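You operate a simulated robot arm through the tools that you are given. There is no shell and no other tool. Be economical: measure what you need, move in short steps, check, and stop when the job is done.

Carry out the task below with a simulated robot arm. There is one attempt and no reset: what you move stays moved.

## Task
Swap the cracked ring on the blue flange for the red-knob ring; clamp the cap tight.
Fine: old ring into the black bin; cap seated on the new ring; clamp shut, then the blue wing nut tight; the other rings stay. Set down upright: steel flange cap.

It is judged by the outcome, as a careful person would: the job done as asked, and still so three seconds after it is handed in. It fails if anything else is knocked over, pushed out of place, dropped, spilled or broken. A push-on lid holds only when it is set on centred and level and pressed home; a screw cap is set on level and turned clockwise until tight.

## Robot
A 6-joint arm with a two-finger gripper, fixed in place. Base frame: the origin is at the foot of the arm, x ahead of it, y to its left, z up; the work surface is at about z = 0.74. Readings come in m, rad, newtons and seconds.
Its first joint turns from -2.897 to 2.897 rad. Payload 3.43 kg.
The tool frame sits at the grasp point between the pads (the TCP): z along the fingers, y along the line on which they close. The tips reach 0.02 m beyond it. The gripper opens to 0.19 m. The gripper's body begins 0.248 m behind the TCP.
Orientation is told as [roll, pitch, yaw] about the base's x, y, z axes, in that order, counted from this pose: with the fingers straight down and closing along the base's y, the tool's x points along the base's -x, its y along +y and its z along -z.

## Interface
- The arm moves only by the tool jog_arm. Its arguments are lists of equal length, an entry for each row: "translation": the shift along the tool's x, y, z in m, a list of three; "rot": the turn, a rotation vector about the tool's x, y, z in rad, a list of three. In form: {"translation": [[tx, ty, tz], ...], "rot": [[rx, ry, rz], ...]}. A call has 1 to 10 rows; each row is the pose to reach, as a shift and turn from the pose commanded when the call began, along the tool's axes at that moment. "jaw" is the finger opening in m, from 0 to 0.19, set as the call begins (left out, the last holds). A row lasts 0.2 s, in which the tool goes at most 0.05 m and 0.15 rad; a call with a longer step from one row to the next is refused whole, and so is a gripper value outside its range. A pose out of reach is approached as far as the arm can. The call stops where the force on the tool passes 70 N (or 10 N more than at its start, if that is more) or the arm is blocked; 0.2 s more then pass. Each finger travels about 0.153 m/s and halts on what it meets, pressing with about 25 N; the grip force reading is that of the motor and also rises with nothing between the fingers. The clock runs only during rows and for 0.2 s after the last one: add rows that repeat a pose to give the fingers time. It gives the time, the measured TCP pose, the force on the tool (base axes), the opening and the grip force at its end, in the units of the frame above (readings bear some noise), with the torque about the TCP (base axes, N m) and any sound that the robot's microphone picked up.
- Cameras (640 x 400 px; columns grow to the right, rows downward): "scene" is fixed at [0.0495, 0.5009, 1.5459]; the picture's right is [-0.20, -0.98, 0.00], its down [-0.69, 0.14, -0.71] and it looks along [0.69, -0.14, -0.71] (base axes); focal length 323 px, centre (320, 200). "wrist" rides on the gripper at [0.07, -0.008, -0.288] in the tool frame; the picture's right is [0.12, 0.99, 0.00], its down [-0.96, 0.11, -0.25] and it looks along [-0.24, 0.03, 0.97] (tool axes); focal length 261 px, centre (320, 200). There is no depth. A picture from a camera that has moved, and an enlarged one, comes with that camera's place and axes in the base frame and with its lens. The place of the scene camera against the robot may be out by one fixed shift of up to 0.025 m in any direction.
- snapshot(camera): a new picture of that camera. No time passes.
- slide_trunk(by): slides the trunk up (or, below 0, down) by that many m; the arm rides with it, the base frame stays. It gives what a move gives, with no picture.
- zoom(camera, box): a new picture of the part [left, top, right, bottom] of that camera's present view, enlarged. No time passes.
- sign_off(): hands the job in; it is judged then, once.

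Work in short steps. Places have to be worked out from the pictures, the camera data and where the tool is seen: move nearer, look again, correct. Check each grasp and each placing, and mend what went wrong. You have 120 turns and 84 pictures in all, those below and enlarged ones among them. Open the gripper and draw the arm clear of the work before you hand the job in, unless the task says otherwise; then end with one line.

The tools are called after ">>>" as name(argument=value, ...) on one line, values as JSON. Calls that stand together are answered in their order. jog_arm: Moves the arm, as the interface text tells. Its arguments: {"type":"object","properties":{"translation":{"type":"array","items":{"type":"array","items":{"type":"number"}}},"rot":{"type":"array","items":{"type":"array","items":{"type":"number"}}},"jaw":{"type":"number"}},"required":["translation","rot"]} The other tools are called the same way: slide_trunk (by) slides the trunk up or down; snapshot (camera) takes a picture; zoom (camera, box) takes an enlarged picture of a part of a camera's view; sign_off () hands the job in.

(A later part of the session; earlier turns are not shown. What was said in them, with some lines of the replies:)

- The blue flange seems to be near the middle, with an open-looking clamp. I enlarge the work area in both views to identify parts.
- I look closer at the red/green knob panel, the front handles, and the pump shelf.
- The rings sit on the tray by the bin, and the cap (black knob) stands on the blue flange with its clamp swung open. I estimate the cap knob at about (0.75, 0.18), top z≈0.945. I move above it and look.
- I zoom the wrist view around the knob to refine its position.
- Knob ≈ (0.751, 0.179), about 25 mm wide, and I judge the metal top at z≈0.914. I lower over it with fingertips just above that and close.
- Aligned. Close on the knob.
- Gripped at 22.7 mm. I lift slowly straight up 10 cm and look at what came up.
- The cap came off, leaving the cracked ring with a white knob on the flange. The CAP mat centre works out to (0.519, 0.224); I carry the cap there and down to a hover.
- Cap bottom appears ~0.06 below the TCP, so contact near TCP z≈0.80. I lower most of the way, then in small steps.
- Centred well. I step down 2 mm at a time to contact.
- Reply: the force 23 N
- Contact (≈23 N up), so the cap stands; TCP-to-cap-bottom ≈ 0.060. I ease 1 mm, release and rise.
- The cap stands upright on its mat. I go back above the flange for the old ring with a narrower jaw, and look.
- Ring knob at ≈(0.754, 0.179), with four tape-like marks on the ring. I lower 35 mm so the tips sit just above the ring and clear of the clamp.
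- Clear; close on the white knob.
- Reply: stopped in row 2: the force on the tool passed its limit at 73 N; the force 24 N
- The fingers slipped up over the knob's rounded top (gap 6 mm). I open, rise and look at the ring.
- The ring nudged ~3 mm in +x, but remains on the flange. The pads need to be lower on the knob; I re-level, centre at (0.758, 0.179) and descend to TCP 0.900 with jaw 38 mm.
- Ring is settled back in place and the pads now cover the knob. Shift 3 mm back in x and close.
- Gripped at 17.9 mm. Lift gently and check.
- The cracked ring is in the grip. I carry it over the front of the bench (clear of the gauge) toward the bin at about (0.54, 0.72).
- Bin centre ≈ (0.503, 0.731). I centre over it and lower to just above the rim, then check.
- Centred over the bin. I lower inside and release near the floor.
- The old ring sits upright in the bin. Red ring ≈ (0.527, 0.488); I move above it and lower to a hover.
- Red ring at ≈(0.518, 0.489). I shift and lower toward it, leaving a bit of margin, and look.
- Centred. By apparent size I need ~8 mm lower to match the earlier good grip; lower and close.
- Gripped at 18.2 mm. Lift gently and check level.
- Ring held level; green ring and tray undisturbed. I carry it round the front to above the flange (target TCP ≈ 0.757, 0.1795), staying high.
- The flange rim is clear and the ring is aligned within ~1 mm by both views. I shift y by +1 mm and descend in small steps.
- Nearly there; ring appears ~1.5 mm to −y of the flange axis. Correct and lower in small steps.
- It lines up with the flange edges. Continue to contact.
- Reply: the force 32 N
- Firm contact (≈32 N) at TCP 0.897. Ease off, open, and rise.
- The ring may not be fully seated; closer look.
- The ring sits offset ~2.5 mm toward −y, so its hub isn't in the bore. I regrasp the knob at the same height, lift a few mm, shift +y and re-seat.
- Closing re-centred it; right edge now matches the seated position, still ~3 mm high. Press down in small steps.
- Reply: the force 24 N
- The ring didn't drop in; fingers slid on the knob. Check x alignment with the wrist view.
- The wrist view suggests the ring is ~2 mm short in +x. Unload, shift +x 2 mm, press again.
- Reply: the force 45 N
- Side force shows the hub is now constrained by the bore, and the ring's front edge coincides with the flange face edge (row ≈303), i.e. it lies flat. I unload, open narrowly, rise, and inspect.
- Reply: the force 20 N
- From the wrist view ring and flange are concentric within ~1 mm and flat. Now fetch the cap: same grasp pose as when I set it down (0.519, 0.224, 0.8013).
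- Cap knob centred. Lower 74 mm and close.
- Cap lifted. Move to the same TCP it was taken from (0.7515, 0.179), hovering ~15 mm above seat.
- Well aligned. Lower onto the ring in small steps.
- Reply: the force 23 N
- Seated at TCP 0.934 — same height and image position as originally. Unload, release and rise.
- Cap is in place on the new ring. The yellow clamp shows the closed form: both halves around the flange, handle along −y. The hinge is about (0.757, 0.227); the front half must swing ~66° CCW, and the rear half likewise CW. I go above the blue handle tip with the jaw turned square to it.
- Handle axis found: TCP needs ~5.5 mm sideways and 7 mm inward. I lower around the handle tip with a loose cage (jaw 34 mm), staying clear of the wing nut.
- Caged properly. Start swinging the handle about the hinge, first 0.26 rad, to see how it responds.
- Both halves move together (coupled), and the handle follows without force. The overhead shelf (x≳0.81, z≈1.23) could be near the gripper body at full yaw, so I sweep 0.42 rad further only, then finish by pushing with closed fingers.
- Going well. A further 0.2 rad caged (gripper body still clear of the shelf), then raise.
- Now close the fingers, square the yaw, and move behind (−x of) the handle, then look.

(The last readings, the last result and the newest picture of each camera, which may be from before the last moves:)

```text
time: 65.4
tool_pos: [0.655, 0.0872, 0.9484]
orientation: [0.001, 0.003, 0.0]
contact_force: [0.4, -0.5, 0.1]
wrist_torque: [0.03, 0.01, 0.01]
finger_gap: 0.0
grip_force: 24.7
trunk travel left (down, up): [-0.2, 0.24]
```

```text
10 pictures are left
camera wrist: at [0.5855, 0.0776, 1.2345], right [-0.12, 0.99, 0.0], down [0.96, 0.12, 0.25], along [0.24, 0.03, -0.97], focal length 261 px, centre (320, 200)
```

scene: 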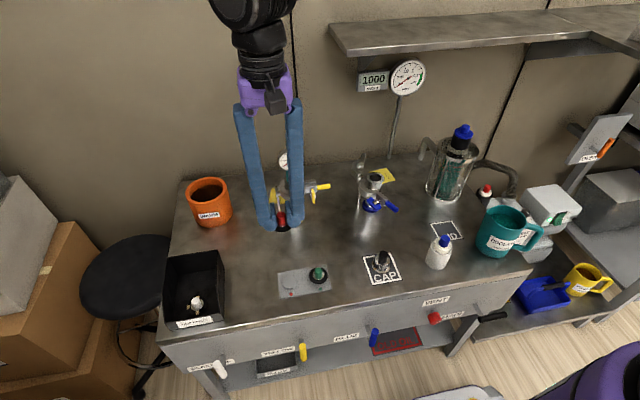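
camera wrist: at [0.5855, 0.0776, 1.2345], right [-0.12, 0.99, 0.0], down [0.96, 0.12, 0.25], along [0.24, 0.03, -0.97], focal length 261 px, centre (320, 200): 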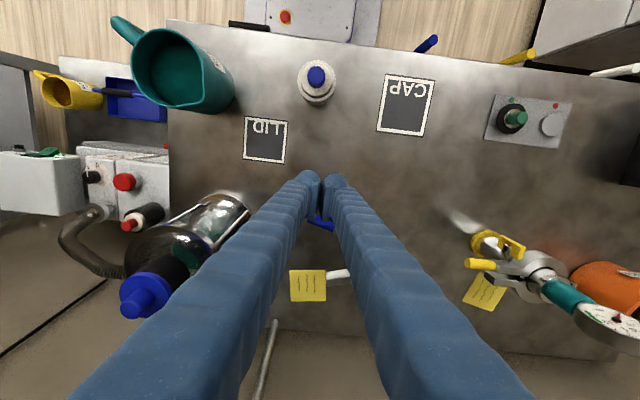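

Handle is where expected (~0.71, 0.093). Lower to handle height and push +x gradually.

>>> jog_arm(translation=[[0, 0, 0.04], [0, 0, 0.08], [-0.015, 0, 0.08], [-0.025, 0, 0.08]], rot=[[0, 0, 0], [0, 0, 0], [0, 0, 0], [0, 0, 0]])

>>> jog_arm(translation=[[-0.005, -0.001, 0], [-0.01, -0.002, 0], [-0.015, -0.003, 0], [-0.02, -0.004, 0], [-0.024, -0.005, 0], [-0.028, -0.006, 0]], rot=[[0, 0, 0], [0, 0, 0], [0, 0, 0], [0, 0, 0], [0, 0, 0], [0, 0, 0]])

```text
time: 66.4
tool_pos: [0.6741, 0.0837, 0.867]
orientation: [0.001, 0.008, 0.002]
contact_force: [-28.1, -44.7, -2.2]
wrist_torque: [0.26, -0.15, 0.13]
finger_gap: 0.0001
grip_force: 25.3
trunk travel left (down, up): [-0.2, 0.24]
```

```text
time: 66.9
tool_pos: [0.6774, 0.082, 0.8647]
orientation: [-0.001, 0.017, 0.004]
contact_force: [-13.1, -20.9, 0.9]
wrist_torque: [0.21, -0.14, 0.01]
finger_gap: 0.0
grip_force: 24.9
trunk travel left (down, up): [-0.2, 0.24]
stopped in row 2: the force on the tool passed its limit at 72 N (the readings are from after the stop); the commanded pose is now the measured one
```

Contact is on the +y side — the wing nut's end. Back off, shift −y 12 mm, and push on the handle tip only.

>>> jog_arm(translation=[[0.01, -0.002, 0], [0.014, -0.012, 0], [0.014, -0.013, 0]], rot=[[0, -0.015, 0], [0, -0.015, 0], [0, -0.015, 0]])

>>> jog_arm(translation=[[-0.008, 0, 0], [-0.016, 0, 0], [-0.022, 0, 0]], rot=[[0, 0, 0], [0, 0, 0], [0, 0, 0]])

>>> zoom(camera="scene", box=[335, 140, 435, 240])

```text
time: 67.7
tool_pos: [0.6659, 0.0709, 0.867]
orientation: [0.0, -0.004, 0.002]
contact_force: [0.6, 0.0, 0.2]
wrist_torque: [0.05, -0.02, 0.02]
finger_gap: 0.0003
grip_force: 25.3
trunk travel left (down, up): [-0.2, 0.24]
```

```text
time: 68.5
tool_pos: [0.688, 0.0708, 0.8674]
orientation: [-0.001, -0.005, 0.002]
contact_force: [-0.8, -0.9, -0.7]
wrist_torque: [0.01, -0.02, 0.03]
finger_gap: 0.0
grip_force: 24.8
trunk travel left (down, up): [-0.2, 0.24]
```

```text
4.00 times, centred on (385, 190) of scene
camera zoom: at [0.0495, 0.5009, 1.5459], right [-0.2, -0.98, 0.0], down [-0.69, 0.14, -0.71], along [0.69, -0.14, -0.71], focal length 1292 px, centre (60, 240)
```

zoom: 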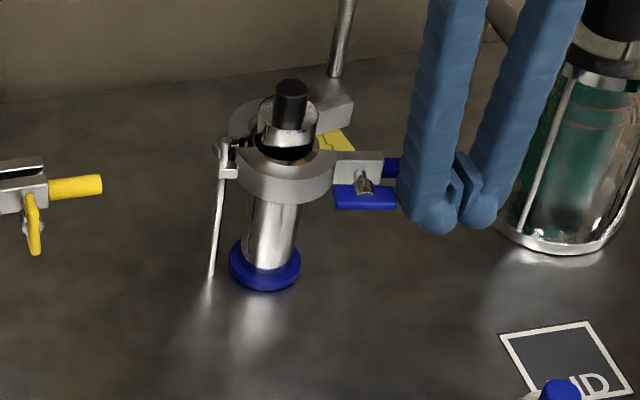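

The clamp is nearly closed and the wing is clear. Continue pushing +x.

>>> jog_arm(translation=[[-0.006, 0, 0], [-0.012, -0.001, 0], [-0.018, -0.002, 0], [-0.022, -0.002, 0], [-0.026, -0.002, 0]], rot=[[0, 0, 0], [0, 0, 0], [0, 0, 0], [0, 0, 0], [0, 0, 0]])

```text
time: 69.7
tool_pos: [0.715, 0.0704, 0.8681]
orientation: [0.001, -0.002, 0.001]
contact_force: [0.4, 0.6, 0.5]
wrist_torque: [0.03, 0.01, 0.0]
finger_gap: 0.0001
grip_force: 25.0
trunk travel left (down, up): [-0.2, 0.24]
```

>>> jog_arm(translation=[[-0.004, 0, 0], [-0.008, 0, 0], [-0.012, 0, 0], [-0.016, 0, 0]], rot=[[0, 0, 0], [0, 0, 0], [0, 0, 0], [0, 0, 0]])

>>> zoom(camera="scene", box=[335, 140, 435, 240])

```text
time: 70.7
tool_pos: [0.723, 0.0688, 0.8662]
orientation: [-0.004, 0.004, 0.003]
contact_force: [-36.4, -1.4, -13.9]
wrist_torque: [0.03, 0.28, 0.52]
finger_gap: 0.0
grip_force: 25.0
trunk travel left (down, up): [-0.2, 0.24]
```

```text
4.00 times, centred on (385, 190) of scene
camera zoom: at [0.0495, 0.5009, 1.5459], right [-0.2, -0.98, 0.0], down [-0.69, 0.14, -0.71], along [0.69, -0.14, -0.71], focal length 1292 px, centre (60, 240)
```

zoom: 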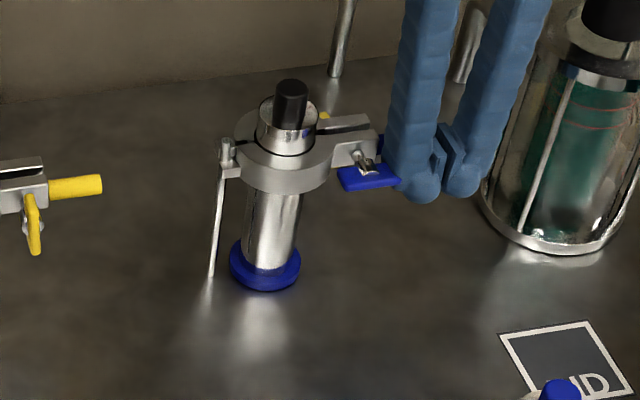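

Now it looks like the closed yellow clamp, resisting with ~36 N. Relieve, rise, and look at the wing nut from above.

>>> jog_arm(translation=[[0.008, 0, 0], [0.015, 0, 0], [0.015, 0, -0.045], [0.015, 0, -0.09], [0.0, 0.025, -0.125], [-0.022, 0.05, -0.135]], rot=[[0, 0, 0], [0, 0, 0], [0, 0, 0], [0, 0, 0], [0, 0, 0], [0, 0, 0]])

>>> zoom(camera="wrist", box=[270, 110, 390, 210])

>>> zoom(camera="scene", box=[350, 150, 410, 200])

```text
time: 72.1
tool_pos: [0.7522, 0.1185, 1.0021]
orientation: [-0.002, -0.003, 0.002]
contact_force: [-0.4, 0.5, -0.5]
wrist_torque: [-0.07, 0.02, 0.01]
finger_gap: 0.0001
grip_force: 34.1
trunk travel left (down, up): [-0.2, 0.24]
```

```text
4.00 times, centred on (330, 160) of wrist
camera zoom: at [0.6815, 0.1101, 1.2881], right [-0.12, 0.99, 0.0], down [0.96, 0.12, 0.25], along [0.25, 0.03, -0.97], focal length 1043 px, centre (280, 360)
```

zoom: 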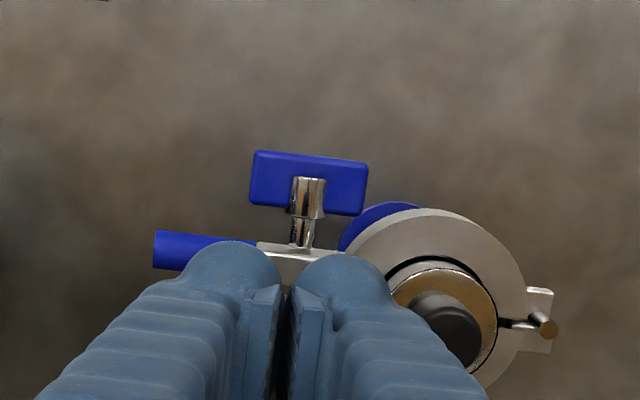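

```text
8.00 times, centred on (380, 175) of scene
camera zoom: at [0.0495, 0.5009, 1.5459], right [-0.2, -0.98, 0.0], down [-0.69, 0.14, -0.71], along [0.69, -0.14, -0.71], focal length 2585 px, centre (-160, 400)
```

zoom: 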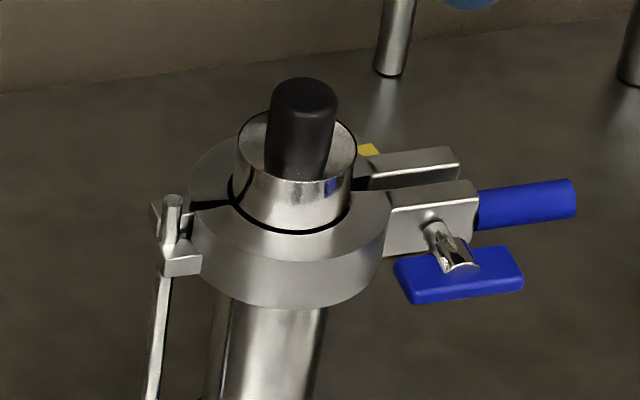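

The clamp stays shut. Wing plate is horizontal at ≈(0.716, 0.1255, 0.866), axis along x. Clockwise (seen from −x) means its −y end goes down: I press there with the closed fingertips.

>>> jog_arm(translation=[[0.03, -0.012, 0], [0.044, -0.0185, 0.02], [0.044, -0.0185, 0.06], [0.044, -0.0185, 0.097], [0.044, -0.0185, 0.105], [0.044, -0.0185, 0.111], [0.044, -0.0185, 0.117], [0.044, -0.0185, 0.123]], rot=[[0, 0, 0], [0, 0, 0], [0, 0, 0], [0, 0, 0], [0, 0, 0], [0, 0, 0], [0, 0, 0], [0, 0, 0]])

```text
time: 73.9
tool_pos: [0.7087, 0.0956, 0.8874]
orientation: [-0.001, -0.013, 0.0]
contact_force: [-8.7, -14.3, 29.5]
wrist_torque: [0.72, -0.06, 0.04]
finger_gap: 0.0
grip_force: 34.1
trunk travel left (down, up): [-0.2, 0.24]
stopped in row 8: the force on the tool passed its limit at 74 N (the readings are from after the stop); the commanded pose is now the measured one
```

It stopped at 74 N with little travel. Look at the contact.

>>> zoom(camera="scene", box=[350, 150, 410, 200])

```text
8.00 times, centred on (380, 175) of scene
camera zoom: at [0.0495, 0.5009, 1.5459], right [-0.2, -0.98, 0.0], down [-0.69, 0.14, -0.71], along [0.69, -0.14, -0.71], focal length 2585 px, centre (-160, 400)
```

zoom: 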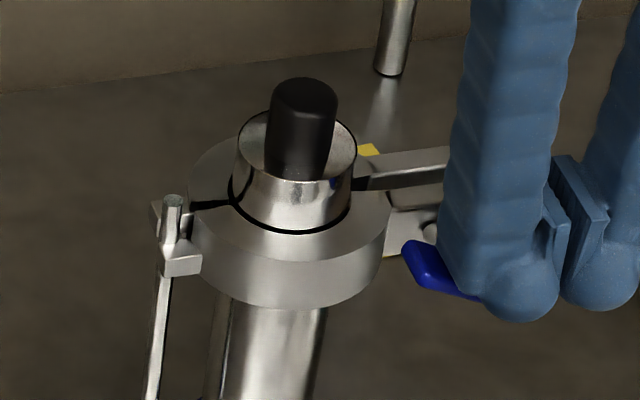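

The wing did turn (~25°, +y end rising). I continue pressing slowly, 1 mm per row, to see whether it's rate-limited.

>>> jog_arm(translation=[[0, -0.002, 0.001], [0, -0.002, 0.002], [0, -0.002, 0.003], [0, -0.002, 0.004], [0, -0.002, 0.005], [0, -0.002, 0.006], [0, -0.002, 0.007], [0, -0.002, 0.008], [0, -0.002, 0.009], [0, -0.002, 0.01]], rot=[[0, 0, 0], [0, 0, 0], [0, 0, 0], [0, 0, 0], [0, 0, 0], [0, 0, 0], [0, 0, 0], [0, 0, 0], [0, 0, 0], [0, 0, 0]])

```text
time: 74.7
tool_pos: [0.71, 0.096, 0.8874]
orientation: [0.001, -0.016, 0.0]
contact_force: [-15.2, -6.0, 33.4]
wrist_torque: [0.91, -0.16, 0.33]
finger_gap: 0.0002
grip_force: 34.2
trunk travel left (down, up): [-0.2, 0.24]
stopped in row 3: the force on the tool passed its limit at 72 N (the readings are from after the stop); the commanded pose is now the measured one
```

Closed fingertip bulbs are wider than I assumed (±27 mm), so I pressed near the hub with almost no lever. I lift, shift −y 10 mm, and follow the blade end's arc.

>>> jog_arm(translation=[[0.001, 0, -0.012], [0.001, -0.01, -0.012], [0.001, -0.01, 0.003], [0.001, -0.01, 0.0055], [0.001, -0.0103, 0.01], [0.001, -0.0105, 0.0138], [0.001, -0.01, 0.017], [0.001, -0.0094, 0.02]], rot=[[0, 0.016, 0], [0, 0.016, 0], [0, 0.016, 0], [0, 0.016, 0], [0, 0.016, 0], [0, 0.016, 0], [0, 0.016, 0], [0, 0.016, 0]])

```text
time: 76.5
tool_pos: [0.7119, 0.0855, 0.8637]
orientation: [-0.001, 0.001, 0.002]
contact_force: [0.3, -11.4, 5.0]
wrist_torque: [0.23, -0.05, -0.15]
finger_gap: 0.0002
grip_force: 34.3
trunk travel left (down, up): [-0.2, 0.24]
```

It followed to ~60° with small force. Continue along the arc to 100°.

>>> jog_arm(translation=[[0, 0.0013, 0.003], [0, 0.0027, 0.0055], [0, 0.0048, 0.008], [0, 0.0069, 0.01], [0, 0.0086, 0.0115], [0, 0.0102, 0.0125]], rot=[[0, 0, 0], [0, 0, 0], [0, 0, 0], [0, 0, 0], [0, 0, 0], [0, 0, 0]])

>>> zoom(camera="scene", box=[350, 150, 410, 200])

```text
time: 77.4
tool_pos: [0.7142, 0.0874, 0.8577]
orientation: [-0.002, 0.001, -0.002]
contact_force: [-3.7, -26.5, 8.2]
wrist_torque: [0.61, -0.12, -0.24]
finger_gap: 0.0
grip_force: 33.9
trunk travel left (down, up): [-0.2, 0.24]
stopped in row 4: the force on the tool passed its limit at 75 N (the readings are from after the stop); the commanded pose is now the measured one
```

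```text
8.00 times, centred on (380, 175) of scene
camera zoom: at [0.0495, 0.5009, 1.5459], right [-0.2, -0.98, 0.0], down [-0.69, 0.14, -0.71], along [0.69, -0.14, -0.71], focal length 2585 px, centre (-160, 400)
```

zoom: 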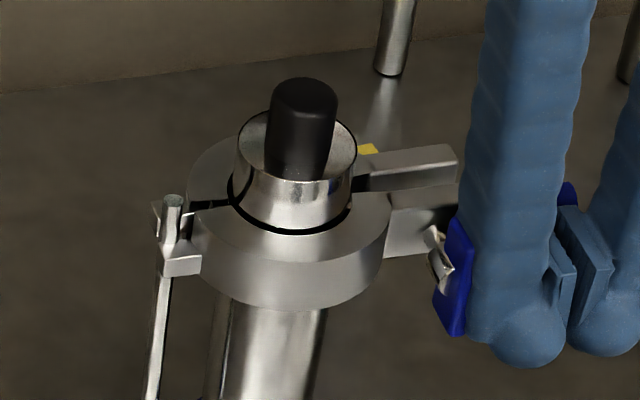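

The blade is nearly vertical like the yellow one; the straight finger now blocks further turning from that side. I continue clockwise by pushing the blade's top toward −y from its +y side.

>>> jog_arm(translation=[[0, -0.012, 0], [0.01, -0.012, -0.04], [0.02, 0, -0.08], [0.02, 0.04, -0.09], [0.02, 0.075, -0.09], [0.02, 0.075, -0.06], [0.02, 0.075, -0.04]], rot=[[0, 0, 0], [0, 0, 0], [0, 0, 0], [0, 0, 0], [0, 0, 0], [0, 0, 0], [0, 0, 0]])

>>> jog_arm(translation=[[0, 0, 0.004], [0, -0.003, 0.004], [0, -0.006, 0.004], [0, -0.009, 0.004], [0, -0.012, 0.004]], rot=[[0, 0, 0], [0, 0, 0], [0, 0, 0], [0, 0, 0], [0, 0, 0]])

```text
time: 79.0
tool_pos: [0.6945, 0.1655, 0.8972]
orientation: [-0.002, 0.001, 0.0]
contact_force: [-0.2, -1.0, -0.2]
wrist_torque: [0.04, 0.05, 0.01]
finger_gap: 0.0
grip_force: 34.6
trunk travel left (down, up): [-0.2, 0.24]
```

```text
time: 80.4
tool_pos: [0.6945, 0.1607, 0.8942]
orientation: [0.001, 0.0, 0.005]
contact_force: [-2.1, 22.5, -8.4]
wrist_torque: [0.23, 0.1, 0.29]
finger_gap: 0.0
grip_force: 34.4
trunk travel left (down, up): [-0.2, 0.24]
stopped in row 5: the force on the tool passed its limit at 72 N (the readings are from after the stop); the commanded pose is now the measured one
```

It resisted to 72 N at the blade's top. Check the picture.

>>> zoom(camera="scene", box=[350, 150, 410, 200])

```text
8.00 times, centred on (380, 175) of scene
camera zoom: at [0.0495, 0.5009, 1.5459], right [-0.2, -0.98, 0.0], down [-0.69, 0.14, -0.71], along [0.69, -0.14, -0.71], focal length 2585 px, centre (-160, 400)
```

zoom: 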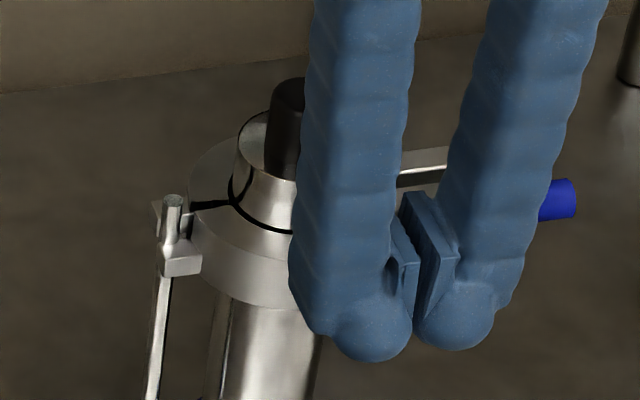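

The wing is hidden. To rule out pressing on the hub, I back off, raise 5 mm, and push the blade top again.

>>> jog_arm(translation=[[0, 0.004, 0], [0, 0.004, -0.005], [0, 0.0, -0.005], [0, -0.003, -0.005], [0, -0.006, -0.005], [0, -0.009, -0.005], [0, -0.012, -0.005], [0, -0.015, -0.005]], rot=[[0, 0, 0], [0, 0, 0], [0, 0, 0], [0, 0, 0], [0, 0, 0], [0, 0, 0], [0, 0, 0], [0, 0, 0]])

```text
time: 81.6
tool_pos: [0.6951, 0.1603, 0.9003]
orientation: [0.005, -0.005, 0.001]
contact_force: [-5.7, 26.6, -6.1]
wrist_torque: [0.4, 0.15, 0.29]
finger_gap: 0.0
grip_force: 34.3
trunk travel left (down, up): [-0.2, 0.24]
stopped in row 6: the force on the tool passed its limit at 80 N (the readings are from after the stop); the commanded pose is now the measured one
```

Blocked at the same place with 80 N: the nut is tight at the vertical position. Back off, rise clear, and inspect.

>>> jog_arm(translation=[[0, 0.005, 0], [0.005, 0.005, -0.04], [0.01, 0.005, -0.09], [0.04, 0.005, -0.13], [0.08, 0.005, -0.16], [0.1, 0.005, -0.19], [0.1, 0.05, -0.2], [0.1, 0.1, -0.2]], rot=[[0, 0, 0], [0, 0, 0], [0, 0, 0], [0, 0, 0], [0, 0, 0], [0, 0, 0], [0, 0, 0], [0, 0, 0]])

>>> zoom(camera="scene", box=[350, 150, 410, 200])

```text
refused: row 3 steps farther than a row can; nothing moved
```

```text
8.00 times, centred on (380, 175) of scene
camera zoom: at [0.0495, 0.5009, 1.5459], right [-0.2, -0.98, 0.0], down [-0.69, 0.14, -0.71], along [0.69, -0.14, -0.71], focal length 2585 px, centre (-160, 400)
```

zoom: 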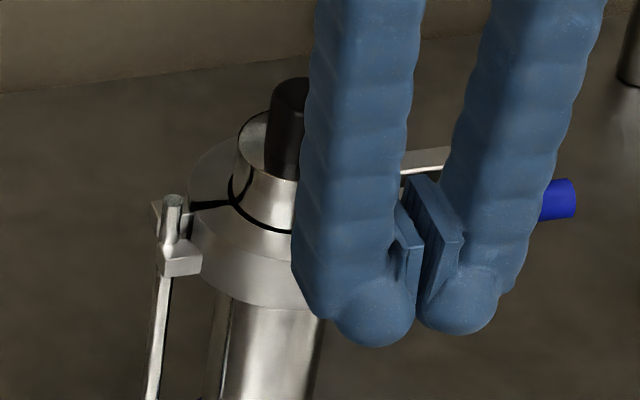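

One row was too long; retry the retreat with smaller steps before spending another picture.

>>> jog_arm(translation=[[0, 0.005, 0], [0.002, 0.005, -0.04], [0.004, 0.005, -0.08], [0.02, 0.005, -0.12], [0.05, 0.005, -0.15], [0.08, 0.01, -0.18], [0.08, 0.05, -0.2], [0.08, 0.09, -0.2]], rot=[[0, 0, 0], [0, 0, 0], [0, 0, 0], [0, 0, 0], [0, 0, 0], [0, 0, 0], [0, 0, 0], [0, 0, 0]])

```text
time: 83.4
tool_pos: [0.6136, 0.2461, 1.102]
orientation: [0.004, -0.004, 0.002]
contact_force: [0.3, 0.3, 0.4]
wrist_torque: [-0.06, 0.02, 0.03]
finger_gap: 0.0
grip_force: 34.6
trunk travel left (down, up): [-0.2, 0.24]
```

>>> zoom(camera="scene", box=[350, 150, 410, 200])

```text
8.00 times, centred on (380, 175) of scene
camera zoom: at [0.0495, 0.5009, 1.5459], right [-0.2, -0.98, 0.0], down [-0.69, 0.14, -0.71], along [0.69, -0.14, -0.71], focal length 2585 px, centre (-160, 400)
```

zoom: 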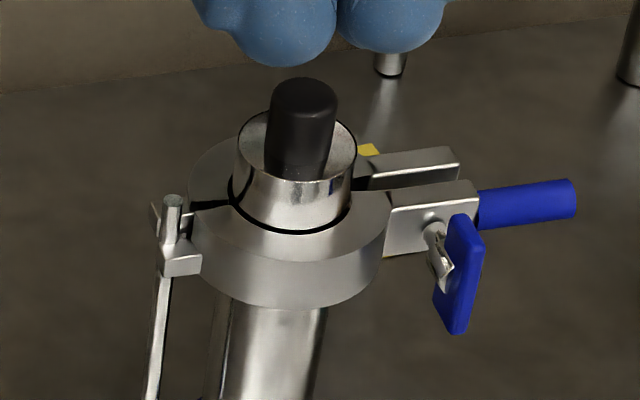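

The wing is vertical like the tight yellow one; it turned freely (~0.2 N·m) and then blocked at over 1.2 N·m, the clamp is shut and the cap level. I open the gripper, rise clear and take a last overview.

>>> jog_arm(translation=[[0.02, 0.02, -0.03], [0.04, 0.04, -0.05], [0.04, 0.04, -0.05], [0.04, 0.04, -0.05]], rot=[[0, 0, 0], [0, 0, 0], [0, 0, 0], [0, 0, 0]], jaw=0.12)

>>> snapshot(camera="scene")

```text
time: 84.4
tool_pos: [0.574, 0.2843, 1.1527]
orientation: [0.006, -0.004, 0.003]
contact_force: [0.5, -0.5, -0.8]
wrist_torque: [0.06, 0.03, 0.01]
finger_gap: 0.1201
grip_force: 0.1
trunk travel left (down, up): [-0.2, 0.24]
```

```text
0 pictures are left
```

scene: 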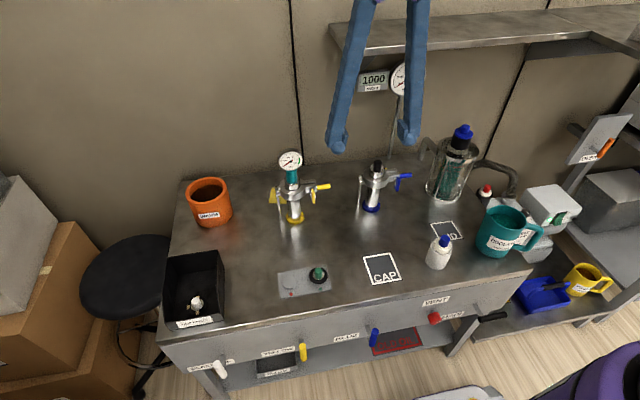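

Everything is in its place and the arm is clear, so I hand the job in.

>>> sign_off()

```text
The job is handed in.
```

I swapped the cracked ring for the red-knob ring: the old ring is in the black bin, the cap is seated on the new ring, the clamp is shut, and the blue wing nut turned clockwise until it blocked firmly.
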